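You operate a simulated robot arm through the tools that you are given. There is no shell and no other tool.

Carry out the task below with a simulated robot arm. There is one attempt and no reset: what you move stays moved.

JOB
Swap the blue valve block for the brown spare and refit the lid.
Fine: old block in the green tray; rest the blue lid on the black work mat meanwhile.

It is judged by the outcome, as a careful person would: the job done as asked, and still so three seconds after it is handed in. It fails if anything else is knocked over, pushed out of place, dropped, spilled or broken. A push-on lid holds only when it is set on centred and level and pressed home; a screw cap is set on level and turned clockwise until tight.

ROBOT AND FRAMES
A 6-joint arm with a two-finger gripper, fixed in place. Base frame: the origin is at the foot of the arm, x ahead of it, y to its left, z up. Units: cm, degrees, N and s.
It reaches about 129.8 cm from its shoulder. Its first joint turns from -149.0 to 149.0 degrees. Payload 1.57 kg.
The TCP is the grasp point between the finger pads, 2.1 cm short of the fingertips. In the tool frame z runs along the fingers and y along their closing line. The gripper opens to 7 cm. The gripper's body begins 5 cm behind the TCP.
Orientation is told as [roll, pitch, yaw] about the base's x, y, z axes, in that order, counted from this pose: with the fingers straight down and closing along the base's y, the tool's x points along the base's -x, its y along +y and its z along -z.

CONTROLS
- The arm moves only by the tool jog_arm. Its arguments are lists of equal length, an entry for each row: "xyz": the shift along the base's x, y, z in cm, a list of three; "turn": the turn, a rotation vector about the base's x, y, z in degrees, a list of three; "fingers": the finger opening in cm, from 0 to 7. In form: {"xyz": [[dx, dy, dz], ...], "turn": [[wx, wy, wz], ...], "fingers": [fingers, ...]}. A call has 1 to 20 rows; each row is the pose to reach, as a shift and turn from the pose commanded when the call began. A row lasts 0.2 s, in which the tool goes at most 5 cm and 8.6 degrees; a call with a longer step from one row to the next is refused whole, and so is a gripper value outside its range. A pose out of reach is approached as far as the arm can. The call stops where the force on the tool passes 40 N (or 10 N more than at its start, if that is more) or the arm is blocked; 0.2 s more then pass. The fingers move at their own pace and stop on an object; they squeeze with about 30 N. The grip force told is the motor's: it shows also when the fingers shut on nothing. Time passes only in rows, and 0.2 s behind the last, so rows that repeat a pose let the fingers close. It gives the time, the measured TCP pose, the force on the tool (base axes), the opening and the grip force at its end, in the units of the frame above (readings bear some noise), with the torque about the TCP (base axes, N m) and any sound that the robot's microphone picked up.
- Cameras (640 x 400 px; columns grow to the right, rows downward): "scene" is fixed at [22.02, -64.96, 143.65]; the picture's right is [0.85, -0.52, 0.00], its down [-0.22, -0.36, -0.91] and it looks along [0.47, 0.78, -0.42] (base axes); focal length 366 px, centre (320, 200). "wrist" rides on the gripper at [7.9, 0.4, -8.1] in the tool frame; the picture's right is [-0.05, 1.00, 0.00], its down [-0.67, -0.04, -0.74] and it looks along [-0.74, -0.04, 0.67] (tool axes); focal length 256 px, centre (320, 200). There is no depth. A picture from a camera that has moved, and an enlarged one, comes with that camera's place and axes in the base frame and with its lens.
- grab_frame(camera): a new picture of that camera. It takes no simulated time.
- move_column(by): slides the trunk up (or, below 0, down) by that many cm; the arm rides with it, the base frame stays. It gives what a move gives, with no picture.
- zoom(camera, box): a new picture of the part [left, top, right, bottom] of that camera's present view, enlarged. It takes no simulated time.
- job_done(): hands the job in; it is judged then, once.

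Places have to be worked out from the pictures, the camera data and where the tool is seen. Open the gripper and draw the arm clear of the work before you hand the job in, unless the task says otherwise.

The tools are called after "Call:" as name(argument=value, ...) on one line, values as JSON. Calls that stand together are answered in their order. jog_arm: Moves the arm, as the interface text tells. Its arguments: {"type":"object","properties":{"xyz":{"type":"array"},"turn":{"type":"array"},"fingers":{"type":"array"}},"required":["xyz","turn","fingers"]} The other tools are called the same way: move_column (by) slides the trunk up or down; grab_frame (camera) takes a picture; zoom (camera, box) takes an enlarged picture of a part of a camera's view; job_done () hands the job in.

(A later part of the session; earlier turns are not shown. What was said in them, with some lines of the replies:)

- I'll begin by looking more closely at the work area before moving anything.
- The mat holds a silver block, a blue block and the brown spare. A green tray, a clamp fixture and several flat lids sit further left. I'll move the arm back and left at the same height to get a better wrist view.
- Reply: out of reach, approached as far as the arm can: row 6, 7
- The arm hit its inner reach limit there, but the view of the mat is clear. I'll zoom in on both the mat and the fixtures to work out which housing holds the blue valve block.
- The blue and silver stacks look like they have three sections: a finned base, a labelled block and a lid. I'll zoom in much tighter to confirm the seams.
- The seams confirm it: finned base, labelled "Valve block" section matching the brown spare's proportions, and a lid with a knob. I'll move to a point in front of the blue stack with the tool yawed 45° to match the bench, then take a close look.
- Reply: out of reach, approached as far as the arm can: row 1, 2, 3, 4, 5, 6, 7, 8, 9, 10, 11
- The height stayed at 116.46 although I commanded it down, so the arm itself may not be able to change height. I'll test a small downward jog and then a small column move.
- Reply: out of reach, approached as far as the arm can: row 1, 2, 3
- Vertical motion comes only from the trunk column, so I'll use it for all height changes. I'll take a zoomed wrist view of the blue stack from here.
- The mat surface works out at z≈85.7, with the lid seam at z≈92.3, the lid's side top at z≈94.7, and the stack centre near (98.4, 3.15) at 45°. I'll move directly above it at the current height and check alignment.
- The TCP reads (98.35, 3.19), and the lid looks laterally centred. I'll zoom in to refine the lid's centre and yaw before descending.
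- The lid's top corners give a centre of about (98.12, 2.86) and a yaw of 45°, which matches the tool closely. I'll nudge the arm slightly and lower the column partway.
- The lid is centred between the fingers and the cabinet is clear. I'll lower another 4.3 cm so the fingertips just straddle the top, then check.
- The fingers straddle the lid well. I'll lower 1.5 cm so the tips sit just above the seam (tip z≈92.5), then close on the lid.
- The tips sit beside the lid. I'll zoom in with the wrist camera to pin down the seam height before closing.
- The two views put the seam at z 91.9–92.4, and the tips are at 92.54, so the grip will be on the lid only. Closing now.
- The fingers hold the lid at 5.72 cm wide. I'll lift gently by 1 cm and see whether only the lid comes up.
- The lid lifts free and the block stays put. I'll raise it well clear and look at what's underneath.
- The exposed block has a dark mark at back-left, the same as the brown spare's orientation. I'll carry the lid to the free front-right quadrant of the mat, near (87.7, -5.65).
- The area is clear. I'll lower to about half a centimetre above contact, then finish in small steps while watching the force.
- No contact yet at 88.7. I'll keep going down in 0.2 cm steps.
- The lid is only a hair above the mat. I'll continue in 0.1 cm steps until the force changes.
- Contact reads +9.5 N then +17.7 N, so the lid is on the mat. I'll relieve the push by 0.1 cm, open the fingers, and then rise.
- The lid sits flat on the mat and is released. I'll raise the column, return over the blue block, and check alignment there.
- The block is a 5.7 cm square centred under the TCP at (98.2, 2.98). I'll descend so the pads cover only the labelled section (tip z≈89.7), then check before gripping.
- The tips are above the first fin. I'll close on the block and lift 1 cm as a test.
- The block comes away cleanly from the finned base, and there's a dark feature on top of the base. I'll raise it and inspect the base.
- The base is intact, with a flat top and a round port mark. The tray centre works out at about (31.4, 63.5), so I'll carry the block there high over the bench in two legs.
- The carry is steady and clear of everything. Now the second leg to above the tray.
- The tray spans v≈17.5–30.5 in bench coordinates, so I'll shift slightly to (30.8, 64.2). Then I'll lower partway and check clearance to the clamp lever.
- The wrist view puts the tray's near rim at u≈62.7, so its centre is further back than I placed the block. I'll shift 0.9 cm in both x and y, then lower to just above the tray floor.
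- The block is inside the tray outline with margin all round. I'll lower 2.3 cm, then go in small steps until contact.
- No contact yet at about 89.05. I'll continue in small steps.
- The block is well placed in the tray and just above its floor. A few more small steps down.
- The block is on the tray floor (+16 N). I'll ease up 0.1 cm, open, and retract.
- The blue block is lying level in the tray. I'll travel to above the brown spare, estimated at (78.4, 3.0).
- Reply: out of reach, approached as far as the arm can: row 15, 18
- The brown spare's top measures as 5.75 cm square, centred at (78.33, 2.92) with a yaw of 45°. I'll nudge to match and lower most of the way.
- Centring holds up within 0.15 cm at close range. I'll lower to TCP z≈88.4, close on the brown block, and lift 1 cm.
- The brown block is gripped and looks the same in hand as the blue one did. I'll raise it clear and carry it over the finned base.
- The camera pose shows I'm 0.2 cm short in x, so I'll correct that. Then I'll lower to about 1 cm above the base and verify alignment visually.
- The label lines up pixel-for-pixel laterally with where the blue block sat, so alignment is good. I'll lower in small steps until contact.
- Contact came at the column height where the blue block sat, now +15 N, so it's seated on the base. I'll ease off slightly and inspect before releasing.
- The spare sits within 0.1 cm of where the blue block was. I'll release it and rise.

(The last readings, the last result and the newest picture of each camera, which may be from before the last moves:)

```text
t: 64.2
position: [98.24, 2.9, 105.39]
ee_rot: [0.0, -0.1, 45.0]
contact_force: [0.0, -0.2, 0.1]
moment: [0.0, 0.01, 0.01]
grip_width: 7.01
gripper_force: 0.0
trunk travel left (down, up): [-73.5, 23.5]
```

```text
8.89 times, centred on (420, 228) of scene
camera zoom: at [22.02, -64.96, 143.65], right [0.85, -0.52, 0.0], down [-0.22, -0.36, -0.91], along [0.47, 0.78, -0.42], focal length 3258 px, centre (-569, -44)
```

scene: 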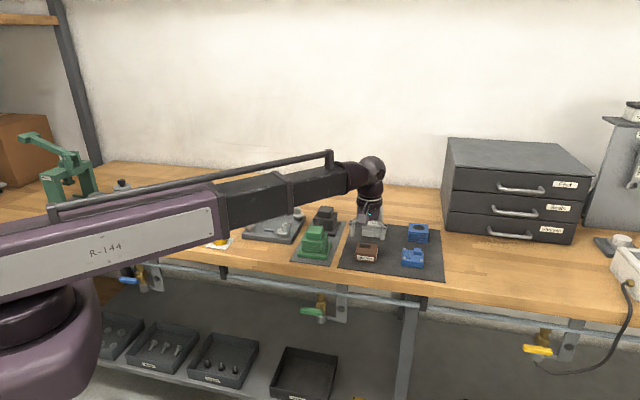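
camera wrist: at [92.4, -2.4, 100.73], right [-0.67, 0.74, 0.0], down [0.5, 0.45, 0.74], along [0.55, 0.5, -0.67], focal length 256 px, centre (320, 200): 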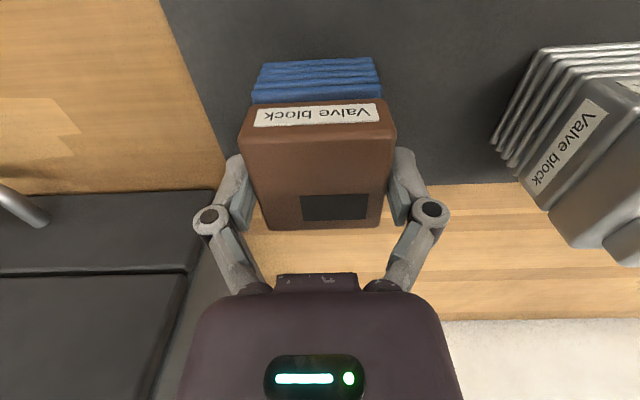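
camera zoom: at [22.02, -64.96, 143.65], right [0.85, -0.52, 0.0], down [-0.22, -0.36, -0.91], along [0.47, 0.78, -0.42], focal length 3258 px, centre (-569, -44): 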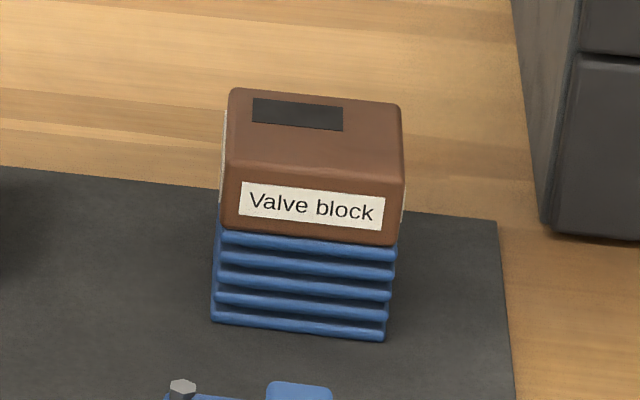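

The brown block is seated and level. Next I'll go above the lid and check alignment.

Call:
jog_arm(xyz=[[-2.65, -2.17, 0], [-5.3, -4.34, 0], [-7.9, -6.5, 0], [-10.58, -8.68, 0], [-10.58, -8.68, 0]], turn=[[0, 0, 0], [0, 0, 0], [0, 0, 0], [0, 0, 0], [0, 0, 0]], fingers=[7, 7, 7, 7, 7])

Call:
move_column(by=-10)

Call:
grab_frame(camera="wrist")

Call:
zoom(camera="wrist", box=[240, 50, 400, 170])

```text
t: 65.4
position: [87.89, -5.8, 105.4]
ee_rot: [-0.1, 0.1, 45.0]
contact_force: [-0.4, 0.6, -0.5]
moment: [0.02, 0.02, 0.02]
grip_width: 6.99
gripper_force: 0.0
trunk travel left (down, up): [-73.5, 23.5]
```

```text
t: 66.7
position: [87.76, -5.83, 95.38]
ee_rot: [0.0, 0.0, 45.0]
contact_force: [0.1, -0.1, 0.4]
moment: [0.0, 0.01, 0.05]
grip_width: 6.97
gripper_force: 0.1
trunk travel left (down, up): [-63.5, 33.5]
```

```text
taken
camera wrist: at [81.88, -11.12, 103.55], right [-0.67, 0.74, 0.0], down [0.5, 0.45, 0.74], along [0.55, 0.5, -0.67], focal length 256 px, centre (320, 200)
```

wrist: 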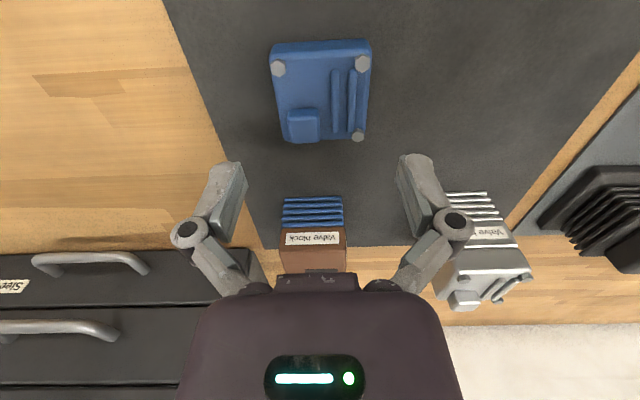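

```text
3.33 times, centred on (320, 110) of wrist
camera zoom: at [81.88, -11.12, 103.55], right [-0.67, 0.74, 0.0], down [0.5, 0.45, 0.74], along [0.55, 0.5, -0.67], focal length 853 px, centre (320, 500)
```

zoom: 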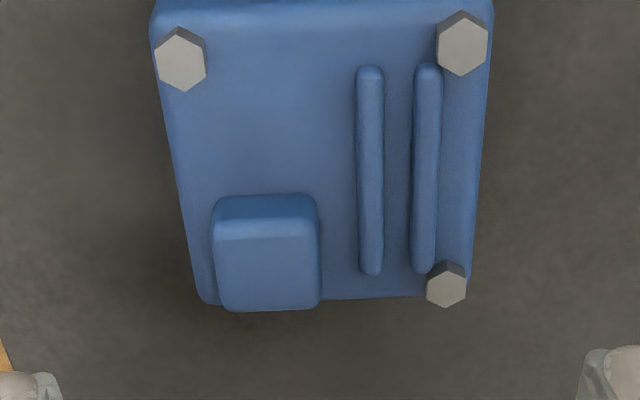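

The lid is undisturbed and centred. I'll lower to the height where I released it and grip it again.

Call:
jog_arm(xyz=[[-0.06, 0.04, 0], [-0.06, 0.04, 0]], turn=[[0, 0, 0], [0, 0, 0]], fingers=[7, 7])

Call:
move_column(by=-6.95)

Call:
jog_arm(xyz=[[0, 0, 0], [0, 0, 0], [0, 0, 0], [0, 0, 0]], turn=[[0, 0, 0], [0, 0, 0], [0, 0, 0], [0, 0, 0]], fingers=[6, 5, 4, 4])

Call:
grab_frame(camera="wrist")

Call:
zoom(camera="scene", box=[385, 225, 445, 275])

```text
t: 67.3
position: [87.67, -5.78, 95.4]
ee_rot: [0.0, 0.0, 45.0]
contact_force: [-0.7, 0.1, -0.5]
moment: [-0.01, 0.04, 0.0]
grip_width: 6.99
gripper_force: 0.0
trunk travel left (down, up): [-63.5, 33.5]
```

```text
t: 68.4
position: [87.62, -5.78, 88.52]
ee_rot: [0.0, 0.0, 45.0]
contact_force: [0.0, -0.1, 0.8]
moment: [0.03, 0.01, 0.0]
grip_width: 7.0
gripper_force: 0.1
trunk travel left (down, up): [-56.6, 40.4]
```

```text
t: 69.4
position: [87.84, -5.65, 88.64]
ee_rot: [0.0, -0.1, 44.9]
contact_force: [0.3, 1.1, 4.7]
moment: [0.05, 0.1, 0.02]
grip_width: 5.74
gripper_force: 30.0
trunk travel left (down, up): [-56.6, 40.4]
```

```text
taken
camera wrist: at [81.82, -11.06, 96.62], right [-0.67, 0.74, 0.0], down [0.5, 0.45, 0.75], along [0.55, 0.5, -0.67], focal length 256 px, centre (320, 200)
```

wrist: 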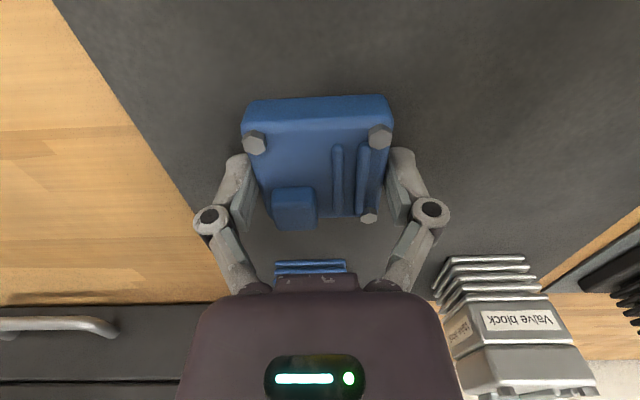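

```text
8.00 times, centred on (415, 250) of scene
camera zoom: at [22.02, -64.96, 143.65], right [0.85, -0.52, 0.0], down [-0.22, -0.36, -0.91], along [0.47, 0.78, -0.42], focal length 2932 px, centre (-440, -200)
```

zoom: 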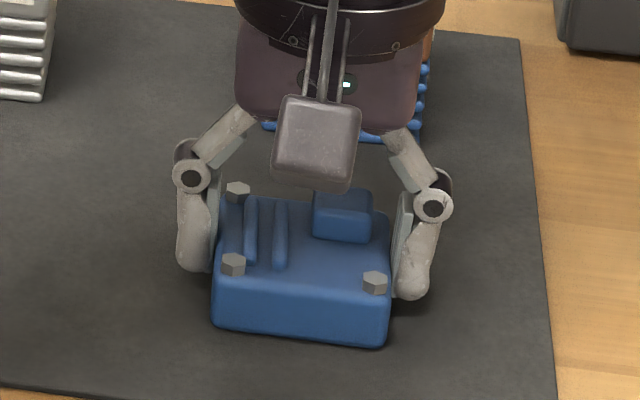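

The lid is gripped squarely at 5.74 cm. I'll raise it and carry it back over the stack.

Call:
move_column(by=13)

Call:
jog_arm(xyz=[[2.6, 2.2, 0], [5.3, 4.4, 0], [7.9, 6.5, 0], [10.53, 8.71, 0], [10.53, 8.71, 0]], turn=[[0, 0, 0], [0, 0, 0], [0, 0, 0], [0, 0, 0], [0, 0, 0]], fingers=[4, 4, 4, 4, 4])

Call:
grab_frame(camera="wrist")

Call:
zoom(camera="scene", box=[395, 165, 445, 250])

```text
t: 71.0
position: [87.63, -5.76, 101.55]
ee_rot: [-0.1, 0.0, 45.0]
contact_force: [0.4, -0.9, -0.8]
moment: [0.0, -0.02, -0.02]
grip_width: 5.73
gripper_force: 29.9
trunk travel left (down, up): [-69.6, 27.4]
```

```text
t: 72.2
position: [98.22, 2.85, 101.5]
ee_rot: [0.0, 0.0, 45.0]
contact_force: [-0.7, 0.8, -1.7]
moment: [0.0, 0.01, -0.04]
grip_width: 5.72
gripper_force: 29.7
trunk travel left (down, up): [-69.6, 27.4]
```

```text
taken
camera wrist: at [92.33, -2.38, 109.59], right [-0.67, 0.74, 0.0], down [0.5, 0.45, 0.74], along [0.55, 0.5, -0.67], focal length 256 px, centre (320, 200)
```

wrist: 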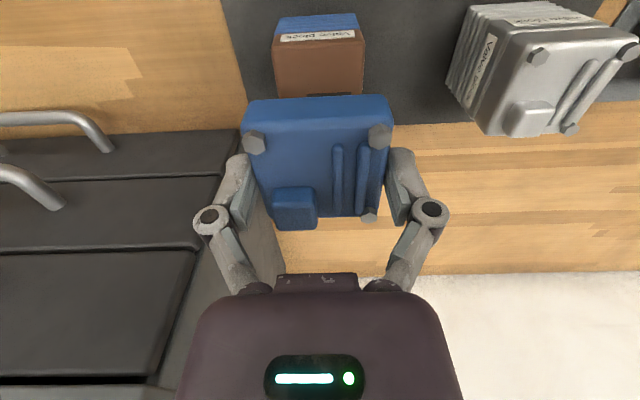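

```text
4.71 times, centred on (420, 208) of scene
camera zoom: at [22.02, -64.96, 143.65], right [0.85, -0.52, 0.0], down [-0.22, -0.36, -0.91], along [0.47, 0.78, -0.42], focal length 1725 px, centre (-151, 165)
```

zoom: 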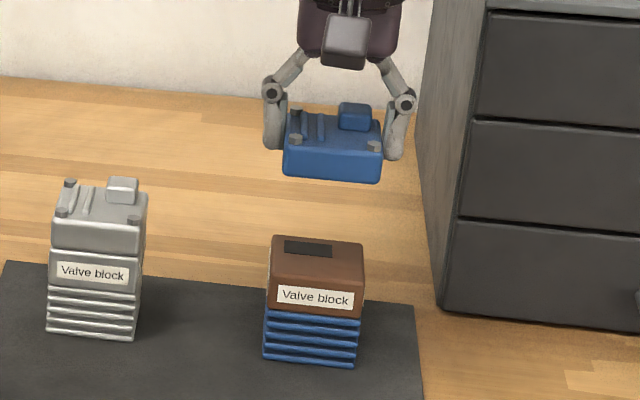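

I'm in position within 0.05 cm. I'll lower to about 1 cm above the block and check lid-to-block alignment from both cameras.

Call:
move_column(by=-5.7)

Call:
zoom(camera="scene", box=[400, 195, 440, 245])

Call:
zoom(camera="wrist", box=[230, 40, 410, 160])

```text
t: 73.1
position: [98.18, 2.9, 95.79]
ee_rot: [0.0, 0.0, 45.0]
contact_force: [0.3, 0.3, -1.3]
moment: [0.03, -0.02, 0.02]
grip_width: 5.73
gripper_force: 29.9
trunk travel left (down, up): [-63.9, 33.1]
```

```text
8.00 times, centred on (420, 220) of scene
camera zoom: at [22.02, -64.96, 143.65], right [0.85, -0.52, 0.0], down [-0.22, -0.36, -0.91], along [0.47, 0.78, -0.42], focal length 2932 px, centre (-480, 40)
```

zoom: 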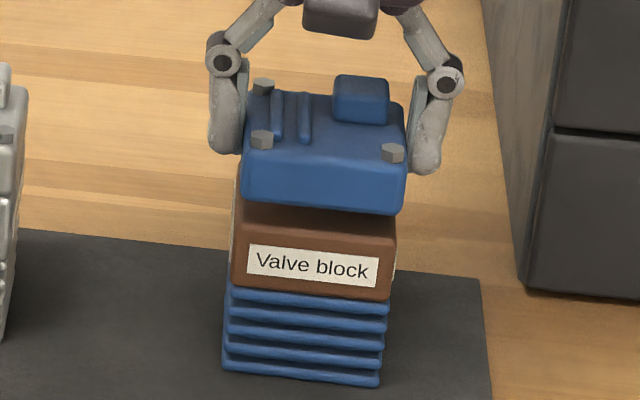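

```text
3.33 times, centred on (320, 100) of wrist
camera zoom: at [92.34, -2.4, 103.89], right [-0.67, 0.74, 0.0], down [0.5, 0.45, 0.74], along [0.55, 0.5, -0.67], focal length 853 px, centre (320, 533)
```

zoom: 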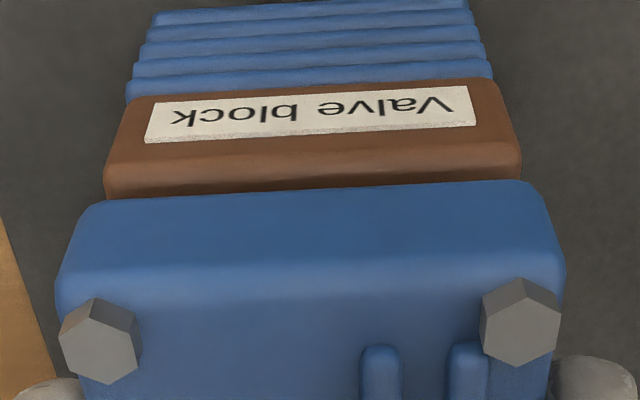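

Alignment matches the original removal view within about 0.07 cm. I'll trim that out, then lower in small steps onto the block.

Call:
jog_arm(xyz=[[-0.05, 0.05, 0], [-0.05, 0.05, 0]], turn=[[0, 0, 0], [0, 0, 0]], fingers=[4, 4])

Call:
move_column(by=-0.6)

Call:
move_column(by=-0.15)

Call:
move_column(by=-0.1)

```text
t: 73.7
position: [98.16, 2.88, 95.7]
ee_rot: [0.0, 0.0, 45.0]
contact_force: [0.4, -0.7, -1.4]
moment: [-0.01, 0.0, 0.03]
grip_width: 5.75
gripper_force: 30.4
trunk travel left (down, up): [-63.9, 33.1]
```

```text
t: 74.3
position: [98.2, 3.02, 95.19]
ee_rot: [0.0, -0.1, 45.0]
contact_force: [0.0, -0.2, -1.7]
moment: [0.02, 0.02, 0.0]
grip_width: 5.73
gripper_force: 29.7
trunk travel left (down, up): [-63.3, 33.7]
```

```text
t: 74.8
position: [98.15, 2.75, 94.98]
ee_rot: [-0.1, 0.0, 45.0]
contact_force: [0.1, 0.0, -0.6]
moment: [-0.03, 0.0, -0.02]
grip_width: 5.73
gripper_force: 30.3
trunk travel left (down, up): [-63.1, 33.9]
```

```text
t: 75.3
position: [98.18, 2.9, 94.88]
ee_rot: [0.0, 0.0, 45.1]
contact_force: [-0.1, -0.4, -1.2]
moment: [-0.01, 0.02, 0.05]
grip_width: 5.73
gripper_force: 30.0
trunk travel left (down, up): [-63.0, 34.0]
```

The lid is almost seated. I'll continue in 0.1 cm steps and watch the force build as it presses home.

Call:
move_column(by=-0.1)

Call:
move_column(by=-0.1)

Call:
zoom(camera="scene", box=[400, 195, 440, 245])

```text
t: 75.8
position: [98.07, 2.95, 94.9]
ee_rot: [0.0, 0.0, 45.0]
contact_force: [-0.9, -0.1, -1.5]
moment: [0.03, 0.02, -0.01]
grip_width: 5.73
gripper_force: 30.5
trunk travel left (down, up): [-62.9, 34.1]
```

```text
t: 76.3
position: [98.25, 2.68, 94.78]
ee_rot: [-0.1, 0.0, 45.0]
contact_force: [3.3, 0.5, 8.0]
moment: [0.06, -0.03, 0.0]
grip_width: 5.76
gripper_force: 29.7
trunk travel left (down, up): [-62.8, 34.2]
```

```text
8.00 times, centred on (420, 220) of scene
camera zoom: at [22.02, -64.96, 143.65], right [0.85, -0.52, 0.0], down [-0.22, -0.36, -0.91], along [0.47, 0.78, -0.42], focal length 2932 px, centre (-480, 40)
```

zoom: 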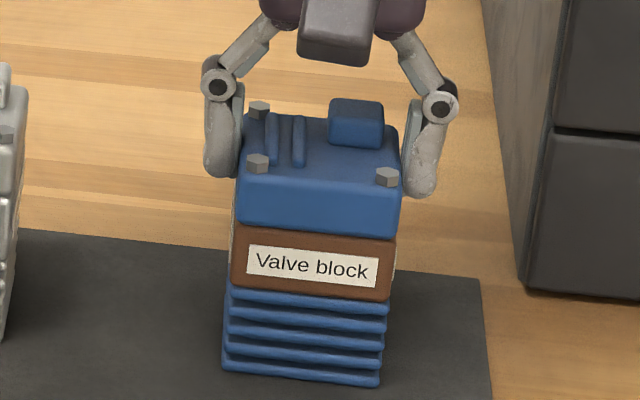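

The lid is down at the original height with +8 N. I'll press a bit more to be sure it's home and listen for a click.

Call:
move_column(by=-0.1)

Call:
move_column(by=-0.1)

```text
t: 76.8
position: [98.12, 2.91, 94.78]
ee_rot: [-0.2, -0.1, 44.9]
contact_force: [5.9, -0.2, 18.0]
moment: [-0.06, -0.13, -0.01]
grip_width: 5.75
gripper_force: 29.4
trunk travel left (down, up): [-62.7, 34.3]
```

```text
t: 77.3
position: [98.06, 2.85, 94.59]
ee_rot: [-0.1, 0.0, 45.0]
contact_force: [4.9, -1.0, 16.5]
moment: [-0.03, -0.07, 0.02]
grip_width: 5.76
gripper_force: 30.1
trunk travel left (down, up): [-62.6, 34.4]
```

The force dipped from 18 to 16.5 N, so either the lid moved a little further home or it slipped in the fingers. I'll inspect.

Call:
zoom(camera="scene", box=[400, 195, 440, 245])

Call:
zoom(camera="wrist", box=[230, 40, 410, 160])

Call:
zoom(camera="scene", box=[407, 212, 433, 232])

```text
8.00 times, centred on (420, 220) of scene
camera zoom: at [22.02, -64.96, 143.65], right [0.85, -0.52, 0.0], down [-0.22, -0.36, -0.91], along [0.47, 0.78, -0.42], focal length 2932 px, centre (-480, 40)
```

zoom: 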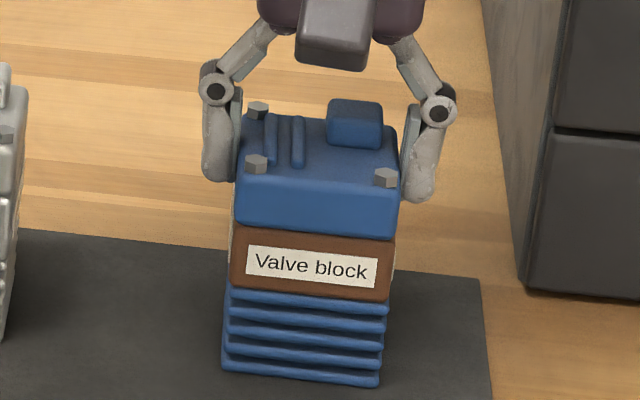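

```text
3.33 times, centred on (320, 100) of wrist
camera zoom: at [92.16, -2.4, 102.76], right [-0.67, 0.74, 0.0], down [0.5, 0.45, 0.75], along [0.55, 0.5, -0.67], focal length 853 px, centre (320, 533)
```

zoom: 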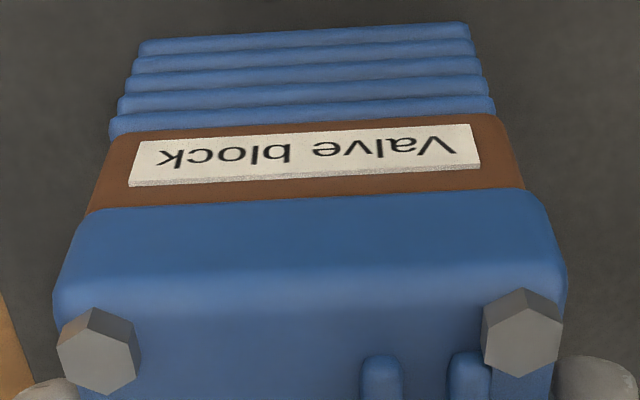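

```text
16.00 times, centred on (420, 222) of scene
camera zoom: at [22.02, -64.96, 143.65], right [0.85, -0.52, 0.0], down [-0.22, -0.36, -0.91], along [0.47, 0.78, -0.42], focal length 5864 px, centre (-1280, -152)
```

zoom: 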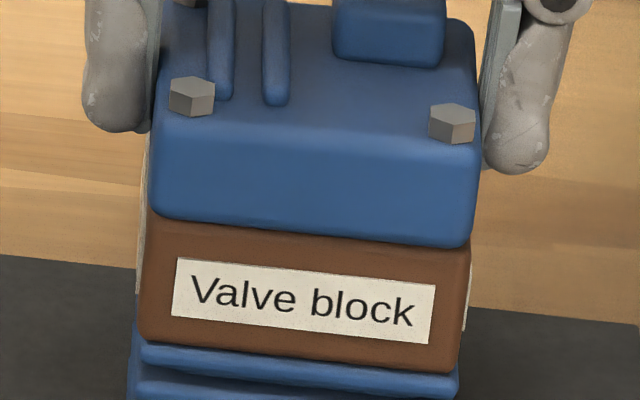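

The lid sits flush and level with no visible gap. The arm drifts about 0.15 cm in -x under load, so I'll compensate sideways and press slightly more.

Call:
jog_arm(xyz=[[0.12, 0, 0], [0.12, 0, 0]], turn=[[0, 0, 0], [0, 0, 0]], fingers=[4, 4])

Call:
move_column(by=-0.15)

Call:
zoom(camera="scene", box=[407, 212, 433, 232])

```text
t: 77.9
position: [98.07, 2.8, 94.48]
ee_rot: [-0.1, 0.0, 45.0]
contact_force: [-3.1, -1.8, 11.2]
moment: [-0.06, 0.12, -0.02]
grip_width: 5.76
gripper_force: 29.9
trunk travel left (down, up): [-62.6, 34.4]
```

```text
t: 78.5
position: [98.18, 2.91, 94.48]
ee_rot: [-0.1, 0.0, 45.0]
contact_force: [-1.1, -1.7, 17.3]
moment: [-0.06, 0.05, 0.01]
grip_width: 5.75
gripper_force: 30.0
trunk travel left (down, up): [-62.5, 34.5]
```

```text
16.00 times, centred on (420, 222) of scene
camera zoom: at [22.02, -64.96, 143.65], right [0.85, -0.52, 0.0], down [-0.22, -0.36, -0.91], along [0.47, 0.78, -0.42], focal length 5864 px, centre (-1280, -152)
```

zoom: 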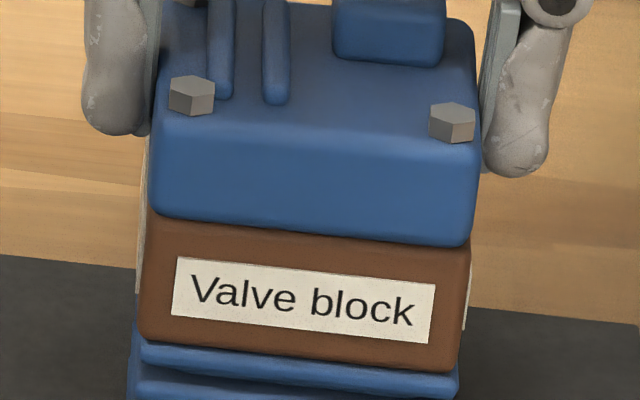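

The lid is fully down and unmoved; the fingers are just starting to slip on its sides at about 17 N. I'll relieve the load, release, and inspect from above.

Call:
move_column(by=0.25)

Call:
jog_arm(xyz=[[0, 0, 0], [0, 0, 0], [0, 0, 0], [0, 0, 0]], turn=[[0, 0, 0], [0, 0, 0], [0, 0, 0], [0, 0, 0]], fingers=[6, 6.5, 7, 7])

Call:
zoom(camera="scene", box=[400, 200, 440, 245])

Call:
move_column(by=7)

Call:
zoom(camera="wrist", box=[240, 20, 400, 160])

Call:
zoom(camera="scene", box=[400, 200, 440, 245])

```text
t: 79.0
position: [98.21, 2.91, 94.59]
ee_rot: [0.0, -0.1, 44.9]
contact_force: [-1.2, 0.2, -0.4]
moment: [0.0, 0.03, -0.02]
grip_width: 5.71
gripper_force: 30.1
trunk travel left (down, up): [-62.7, 34.3]
```

```text
t: 80.0
position: [98.29, 2.94, 94.58]
ee_rot: [0.0, -0.1, 45.1]
contact_force: [0.1, 1.0, 1.0]
moment: [-0.03, 0.02, 0.01]
grip_width: 7.01
gripper_force: 0.0
trunk travel left (down, up): [-62.7, 34.3]
```

```text
8.89 times, centred on (420, 222) of scene
camera zoom: at [22.02, -64.96, 143.65], right [0.85, -0.52, 0.0], down [-0.22, -0.36, -0.91], along [0.47, 0.78, -0.42], focal length 3258 px, centre (-569, 0)
```

zoom: 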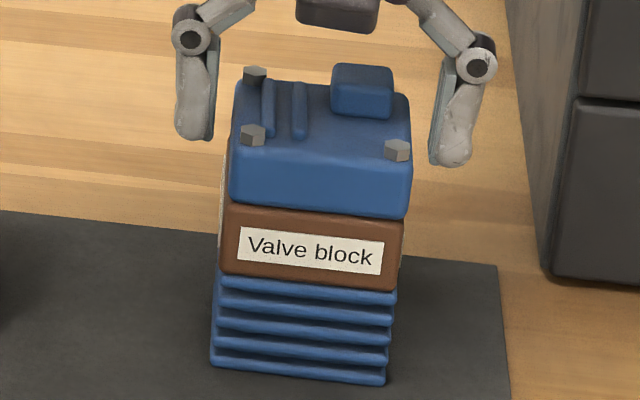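

```text
t: 81.0
position: [98.21, 3.0, 101.6]
ee_rot: [0.0, 0.0, 45.1]
contact_force: [-0.2, 0.2, 0.5]
moment: [-0.01, 0.03, 0.02]
grip_width: 6.98
gripper_force: 0.0
trunk travel left (down, up): [-69.7, 27.3]
```

```text
2.86 times, centred on (320, 90) of wrist
camera zoom: at [92.37, -2.36, 109.73], right [-0.67, 0.74, 0.0], down [0.5, 0.45, 0.74], along [0.55, 0.5, -0.67], focal length 731 px, centre (320, 514)
```

zoom: 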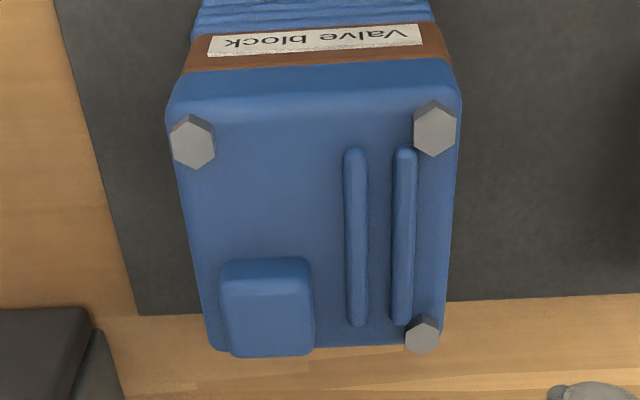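

```text
8.89 times, centred on (420, 222) of scene
camera zoom: at [22.02, -64.96, 143.65], right [0.85, -0.52, 0.0], down [-0.22, -0.36, -0.91], along [0.47, 0.78, -0.42], focal length 3258 px, centre (-569, 0)
```

zoom: 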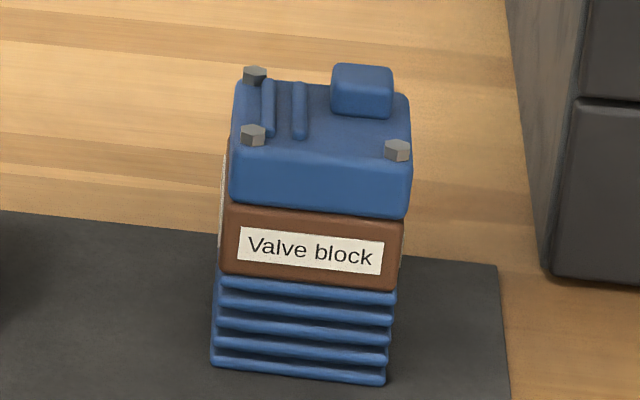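

The lid is seated flush and level. For certainty I'll add a firm press with closed fingertips on the flat spot near the lid's centre, between the knob and the ribs.

Call:
jog_arm(xyz=[[-0.06, -0.69, 0], [-0.06, -0.69, 0], [-0.06, -0.69, 0], [-0.06, -0.69, 0]], turn=[[0, 0, 0], [0, 0, 0], [0, 0, 0], [0, 0, 0]], fingers=[5, 2, 0, 0])

Call:
move_column(by=-4.3)

Call:
grab_frame(camera="wrist")

Call:
zoom(camera="scene", box=[400, 190, 440, 245])

```text
t: 82.0
position: [98.23, 2.27, 101.69]
ee_rot: [-0.1, 0.0, 44.9]
contact_force: [0.2, 0.0, 0.4]
moment: [-0.02, 0.05, 0.01]
grip_width: 0.0
gripper_force: 29.3
trunk travel left (down, up): [-69.7, 27.3]
```

```text
t: 82.8
position: [98.01, 2.32, 97.95]
ee_rot: [-0.1, -0.1, 45.1]
contact_force: [-4.4, 0.2, 16.4]
moment: [0.02, 0.02, 0.02]
grip_width: 0.6
gripper_force: 28.9
trunk travel left (down, up): [-65.9, 31.1]
stopped: the force on the tool passed its limit at 75 N (the readings are from after the stop); the commanded pose is now the measured one
```

```text
taken
camera wrist: at [92.14, -3.08, 106.06], right [-0.67, 0.74, 0.0], down [0.49, 0.45, 0.75], along [0.56, 0.5, -0.67], focal length 256 px, centre (320, 200)
```

wrist: 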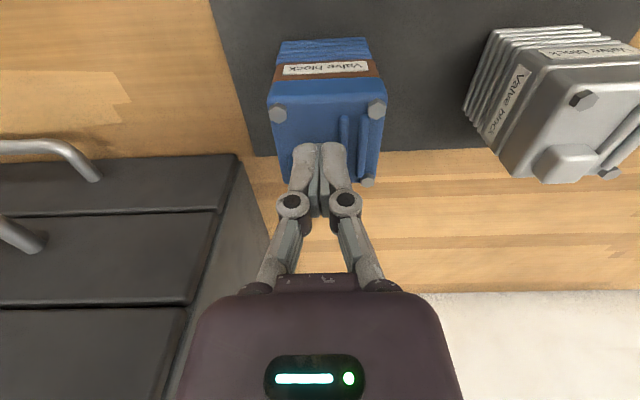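

```text
7.27 times, centred on (420, 218) of scene
camera zoom: at [22.02, -64.96, 143.65], right [0.85, -0.52, 0.0], down [-0.22, -0.36, -0.91], along [0.47, 0.78, -0.42], focal length 2666 px, centre (-407, 73)
```

zoom: 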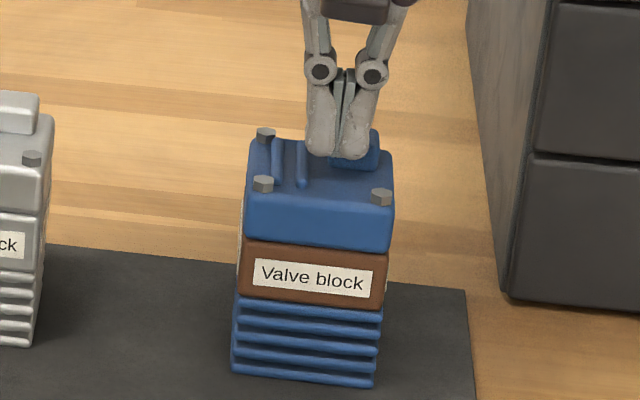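

The fingertips met the knob earlier than expected (75 N, then stopped), so my offset was short. I'll rise straight up and check nothing shifted.

Call:
move_column(by=4)

Call:
zoom(camera="scene", box=[400, 200, 440, 245])

Call:
zoom(camera="wrist", box=[240, 20, 400, 160])

Call:
grab_frame(camera="wrist")

```text
t: 83.6
position: [98.33, 2.32, 101.83]
ee_rot: [-0.2, -0.1, 45.1]
contact_force: [0.0, -0.3, 0.4]
moment: [-0.02, 0.0, 0.03]
grip_width: 0.01
gripper_force: 28.2
trunk travel left (down, up): [-69.9, 27.1]
```

```text
8.89 times, centred on (420, 222) of scene
camera zoom: at [22.02, -64.96, 143.65], right [0.85, -0.52, 0.0], down [-0.22, -0.36, -0.91], along [0.47, 0.78, -0.42], focal length 3258 px, centre (-569, 0)
```

zoom: 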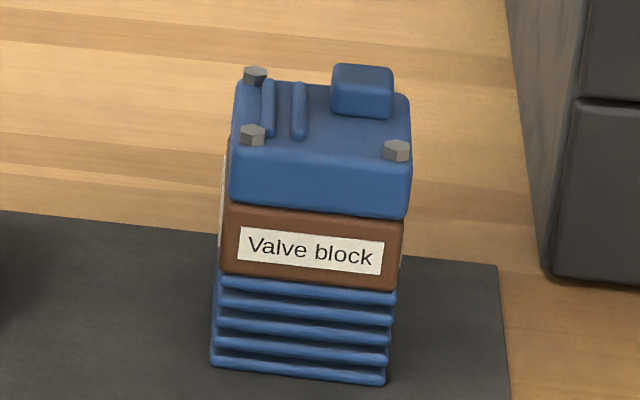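

```text
2.86 times, centred on (320, 90) of wrist
camera zoom: at [92.39, -3.05, 109.88], right [-0.67, 0.74, 0.0], down [0.49, 0.45, 0.75], along [0.56, 0.5, -0.67], focal length 731 px, centre (320, 514)
```

zoom: 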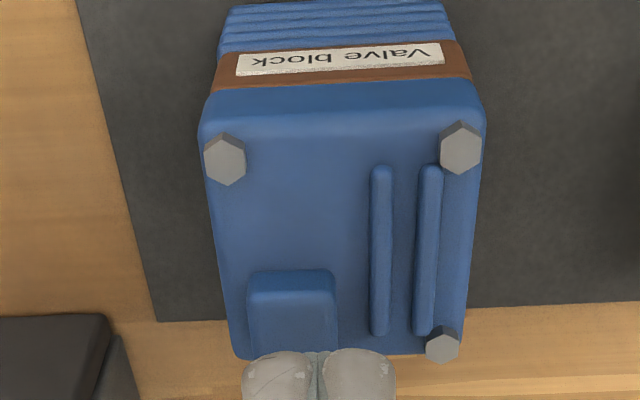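

```text
taken
camera wrist: at [92.39, -3.05, 109.88], right [-0.67, 0.74, 0.0], down [0.49, 0.45, 0.75], along [0.56, 0.5, -0.67], focal length 256 px, centre (320, 200)
```

wrist: 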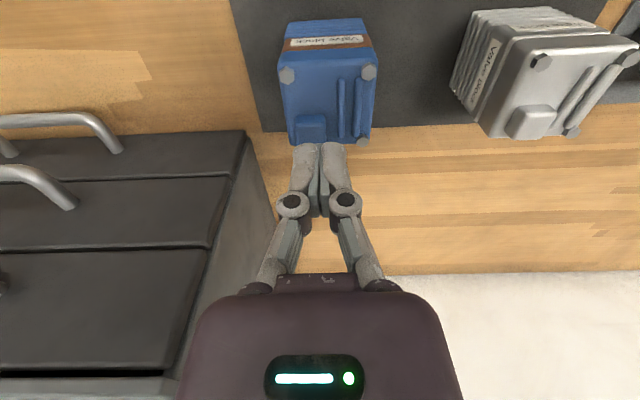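

Pixel positions of the lid, block and base are unchanged, so nothing moved. I'll move the fingertips 0.7 cm further toward the front, clear of the knob, and do a gentle controlled press in small steps.

Call:
jog_arm(xyz=[[-0.5, -0.5, 0], [-0.5, -0.5, 0]], turn=[[0, 0, 0], [0, 0, 0]], fingers=[0, 0])

Call:
move_column(by=-3.5)

Call:
zoom(camera="scene", box=[400, 190, 440, 245])

Call:
grab_frame(camera="wrist")

```text
t: 84.2
position: [97.81, 1.82, 101.59]
ee_rot: [-0.2, -0.1, 44.9]
contact_force: [-0.3, 0.1, -0.2]
moment: [-0.03, 0.04, -0.01]
grip_width: 0.02
gripper_force: 28.4
trunk travel left (down, up): [-69.9, 27.1]
```

```text
t: 85.0
position: [97.73, 1.69, 98.34]
ee_rot: [-0.1, -0.1, 44.9]
contact_force: [0.1, -0.5, 0.3]
moment: [0.01, 0.02, -0.01]
grip_width: 0.0
gripper_force: 28.5
trunk travel left (down, up): [-66.4, 30.6]
```

```text
7.27 times, centred on (420, 218) of scene
camera zoom: at [22.02, -64.96, 143.65], right [0.85, -0.52, 0.0], down [-0.22, -0.36, -0.91], along [0.47, 0.78, -0.42], focal length 2666 px, centre (-407, 73)
```

zoom: 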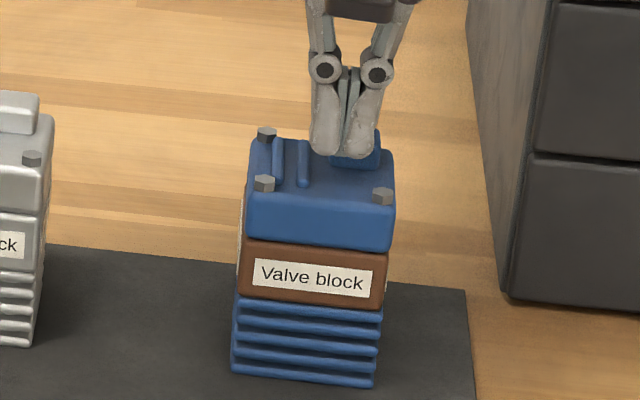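

```text
taken
camera wrist: at [91.85, -3.57, 106.38], right [-0.67, 0.74, 0.0], down [0.49, 0.45, 0.75], along [0.56, 0.5, -0.67], focal length 256 px, centre (320, 200)
```

wrist: 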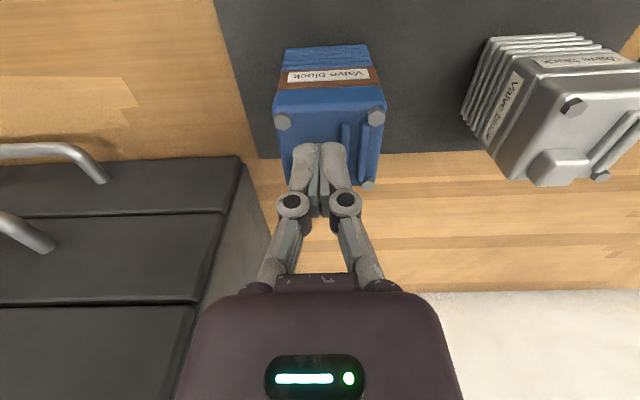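

No contact yet. I'll step down; contact near TCP 97.9 would mean the knob, and near 96.5 would mean the lid's top face.

Call:
move_column(by=-0.3)

Call:
move_column(by=-0.2)

Call:
move_column(by=-0.2)

```text
t: 85.5
position: [97.84, 1.88, 97.9]
ee_rot: [-0.1, -0.1, 44.9]
contact_force: [0.4, -0.1, -0.3]
moment: [0.0, 0.0, 0.0]
grip_width: 0.02
gripper_force: 28.3
trunk travel left (down, up): [-66.1, 30.9]
```

```text
t: 86.0
position: [97.82, 1.75, 97.78]
ee_rot: [0.0, -0.1, 45.0]
contact_force: [-0.1, 0.5, 0.3]
moment: [0.0, -0.01, -0.03]
grip_width: 0.02
gripper_force: 28.5
trunk travel left (down, up): [-65.9, 31.1]
```

```text
t: 86.5
position: [97.82, 1.6, 97.6]
ee_rot: [-0.1, -0.1, 45.0]
contact_force: [0.1, 0.0, 0.0]
moment: [0.01, -0.01, 0.01]
grip_width: 0.0
gripper_force: 28.9
trunk travel left (down, up): [-65.7, 31.3]
```

I'm now past the knob's top with no contact. I'll keep stepping down toward the lid face.

Call:
move_column(by=-0.3)

Call:
move_column(by=-0.2)

Call:
move_column(by=-0.15)

Call:
move_column(by=-0.15)

```text
t: 87.1
position: [97.75, 1.8, 97.27]
ee_rot: [-0.1, -0.1, 45.0]
contact_force: [0.6, 0.1, -0.3]
moment: [0.0, -0.03, -0.04]
grip_width: 0.01
gripper_force: 28.1
trunk travel left (down, up): [-65.4, 31.6]
```

```text
t: 87.6
position: [97.84, 1.68, 97.14]
ee_rot: [-0.2, -0.2, 45.1]
contact_force: [-0.2, 0.4, 0.7]
moment: [0.02, 0.01, 0.02]
grip_width: 0.0
gripper_force: 28.3
trunk travel left (down, up): [-65.2, 31.8]
```

```text
t: 88.1
position: [97.78, 1.71, 96.96]
ee_rot: [-0.1, -0.1, 45.0]
contact_force: [0.9, -0.5, 0.3]
moment: [-0.01, 0.01, 0.0]
grip_width: 0.0
gripper_force: 29.0
trunk travel left (down, up): [-65.0, 32.0]
```

```text
t: 88.6
position: [97.79, 1.71, 96.86]
ee_rot: [-0.1, -0.1, 44.9]
contact_force: [1.3, 0.0, 1.3]
moment: [-0.02, 0.0, -0.01]
grip_width: 0.6
gripper_force: 28.5
trunk travel left (down, up): [-64.9, 32.1]
```

The first light touch is at TCP 96.85, consistent with the lid's top face or a rib. I'll press in 0.1 cm steps to about 15–20 N.

Call:
move_column(by=-0.1)

Call:
move_column(by=-0.1)

Call:
zoom(camera="scene", box=[400, 190, 440, 245])

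```text
t: 89.1
position: [97.83, 1.76, 96.75]
ee_rot: [-0.2, -0.2, 45.0]
contact_force: [2.6, -0.6, 11.3]
moment: [-0.01, -0.05, 0.01]
grip_width: 0.58
gripper_force: 28.3
trunk travel left (down, up): [-64.8, 32.2]
```

```text
t: 89.6
position: [97.69, 1.74, 96.75]
ee_rot: [-0.2, -0.2, 45.1]
contact_force: [6.6, -1.4, 21.9]
moment: [-0.02, -0.13, 0.0]
grip_width: 0.6
gripper_force: 28.4
trunk travel left (down, up): [-64.7, 32.3]
```

```text
7.27 times, centred on (420, 218) of scene
camera zoom: at [22.02, -64.96, 143.65], right [0.85, -0.52, 0.0], down [-0.22, -0.36, -0.91], along [0.47, 0.78, -0.42], focal length 2666 px, centre (-407, 73)
```

zoom: 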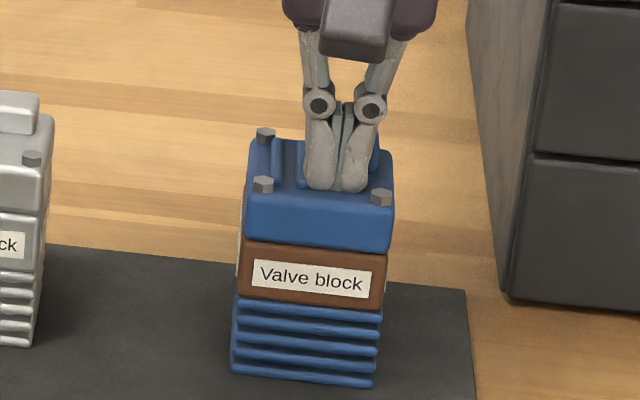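

The lid took 22 N with no movement, so it's fully home. I'll lift off vertically and verify.

Call:
move_column(by=12)

Call:
zoom(camera="scene", box=[400, 200, 440, 245])

Call:
zoom(camera="scene", box=[407, 212, 433, 232])

Call:
grab_frame(camera="wrist")

Call:
zoom(camera="wrist", box=[260, 0, 390, 120])

```text
t: 91.1
position: [97.78, 1.74, 108.53]
ee_rot: [-0.1, 0.0, 45.0]
contact_force: [0.5, -0.2, 0.3]
moment: [-0.01, 0.02, 0.02]
grip_width: 0.0
gripper_force: 28.9
trunk travel left (down, up): [-76.7, 20.3]
```

```text
8.89 times, centred on (420, 222) of scene
camera zoom: at [22.02, -64.96, 143.65], right [0.85, -0.52, 0.0], down [-0.22, -0.36, -0.91], along [0.47, 0.78, -0.42], focal length 3258 px, centre (-569, 0)
```

zoom: 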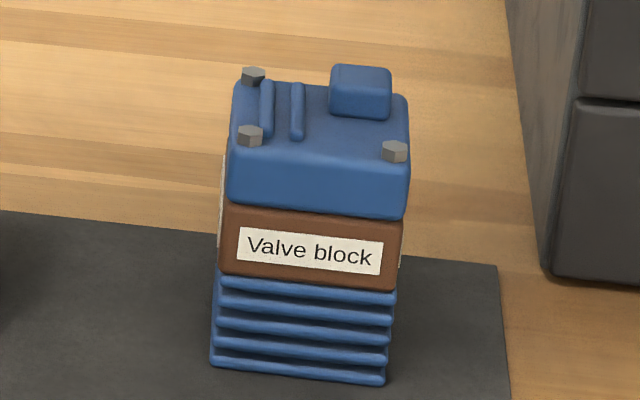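

```text
16.00 times, centred on (420, 222) of scene
camera zoom: at [22.02, -64.96, 143.65], right [0.85, -0.52, 0.0], down [-0.22, -0.36, -0.91], along [0.47, 0.78, -0.42], focal length 5864 px, centre (-1280, -152)
```

zoom: 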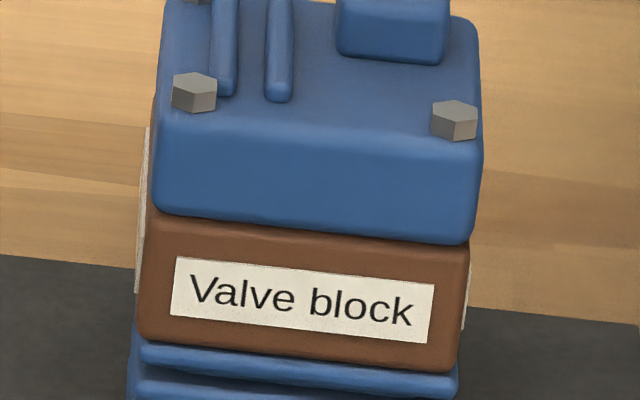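

```text
taken
camera wrist: at [91.87, -3.56, 116.67], right [-0.67, 0.74, 0.0], down [0.49, 0.45, 0.75], along [0.56, 0.5, -0.67], focal length 256 px, centre (320, 200)
```

wrist: 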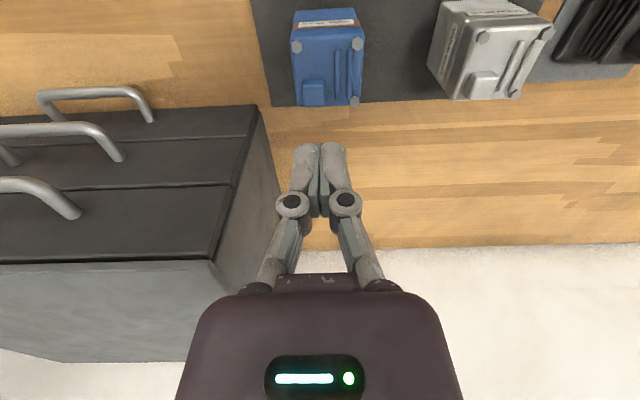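

```text
3.33 times, centred on (325, 60) of wrist
camera zoom: at [91.87, -3.56, 116.67], right [-0.67, 0.74, 0.0], down [0.49, 0.45, 0.75], along [0.56, 0.5, -0.67], focal length 853 px, centre (303, 667)
```

zoom: 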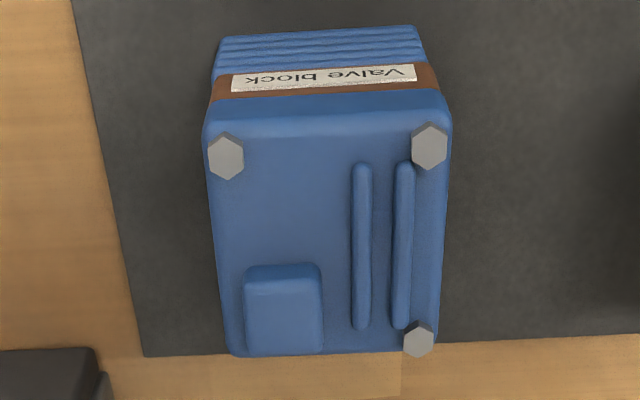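

The lid is centred within about 0.06 cm of its original relation to the block, level and flush. I'll open the gripper and draw the arm up and back toward its start position.

Call:
move_column(by=8)

Call:
jog_arm(xyz=[[-3.3, -2, 0], [-6.6, -4, 0], [-9.9, -6, 0], [-13.2, -8, 0], [-16.5, -10, 0], [-19.8, -12, 0], [-23.1, -14, 0], [-26.4, -16, 0], [-30, -18, 0], [-30, -18, 0]], turn=[[0, 0, 0], [0, 0, 0], [0, 0, 0], [0, 0, 0], [0, 0, 0], [0, 0, 0], [0, 0, 0], [0, 0, 0], [0, 0, 0], [0, 0, 0]], fingers=[3, 5, 7, 7, 7, 7, 7, 7, 7, 7])

Call:
grab_frame(camera="scene")

Call:
zoom(camera="scene", box=[280, 180, 460, 292])

Call:
zoom(camera="scene", box=[60, 160, 320, 322])

```text
t: 92.3
position: [97.78, 1.7, 116.6]
ee_rot: [-0.2, -0.2, 45.0]
contact_force: [0.4, 0.1, 0.0]
moment: [0.0, -0.04, 0.02]
grip_width: 0.02
gripper_force: 28.4
trunk travel left (down, up): [-84.7, 12.3]
```

```text
t: 94.5
position: [67.87, -16.35, 116.54]
ee_rot: [-0.1, -0.1, 44.9]
contact_force: [0.2, -0.2, 0.1]
moment: [-0.01, 0.01, -0.01]
grip_width: 7.0
gripper_force: 0.1
trunk travel left (down, up): [-84.7, 12.3]
```

```text
taken
```

scene: 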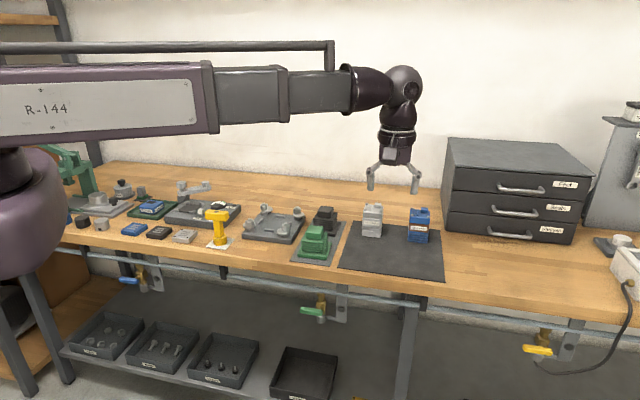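

```text
3.56 times, centred on (370, 236) of scene
camera zoom: at [22.02, -64.96, 143.65], right [0.85, -0.52, 0.0], down [-0.22, -0.36, -0.91], along [0.47, 0.78, -0.42], focal length 1303 px, centre (142, 72)
```

zoom: 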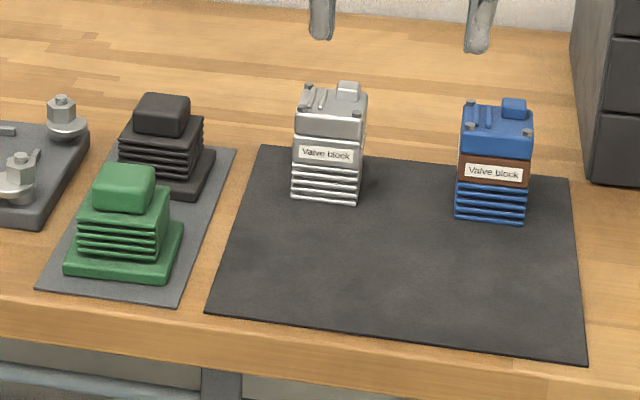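

```text
2.46 times, centred on (190, 241) of scene
camera zoom: at [22.02, -64.96, 143.65], right [0.85, -0.52, 0.0], down [-0.22, -0.36, -0.91], along [0.47, 0.78, -0.42], focal length 902 px, centre (640, 99)
```

zoom: 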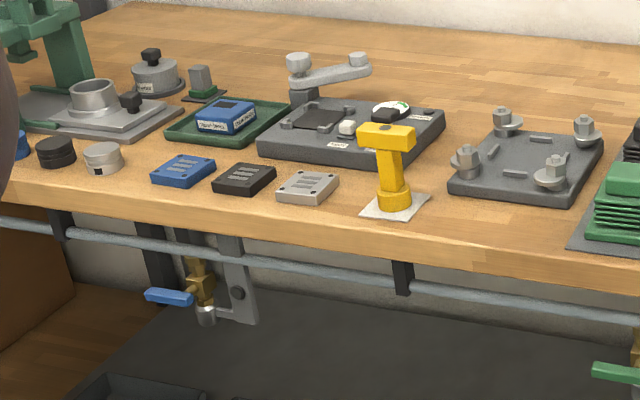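

The brown spare is on the blue finned base with the blue lid refitted flush, and the old blue block is in the green tray. Nothing else has moved, and the arm is clear with the gripper open, so I'm handing the job in.

Call:
job_done()

```text
The job is handed in.
```

The swap is done. The brown spare sits on the blue finned base with the blue lid refitted, and the old blue block is in the green tray.

- **Lid:** it rested on the black mat during the swap. It now sits level and flush on the spare, within about 0.1 cm of where it sat on the old block. I pressed it down in the grip to about 18 N, then on its top face to 22 N.
- **Knob contact:** while positioning for that last press, the closed fingertips came down on the lid's knob, and the arm stopped at 75 N. I checked straight afterwards and the lid, block and base had not moved. The 22 N press then shifted the lid by about 0.06 cm, which is included in the figure above.
- **Everything else:** nothing else on the bench was disturbed in the final pictures. The arm is drawn clear with the gripper open.
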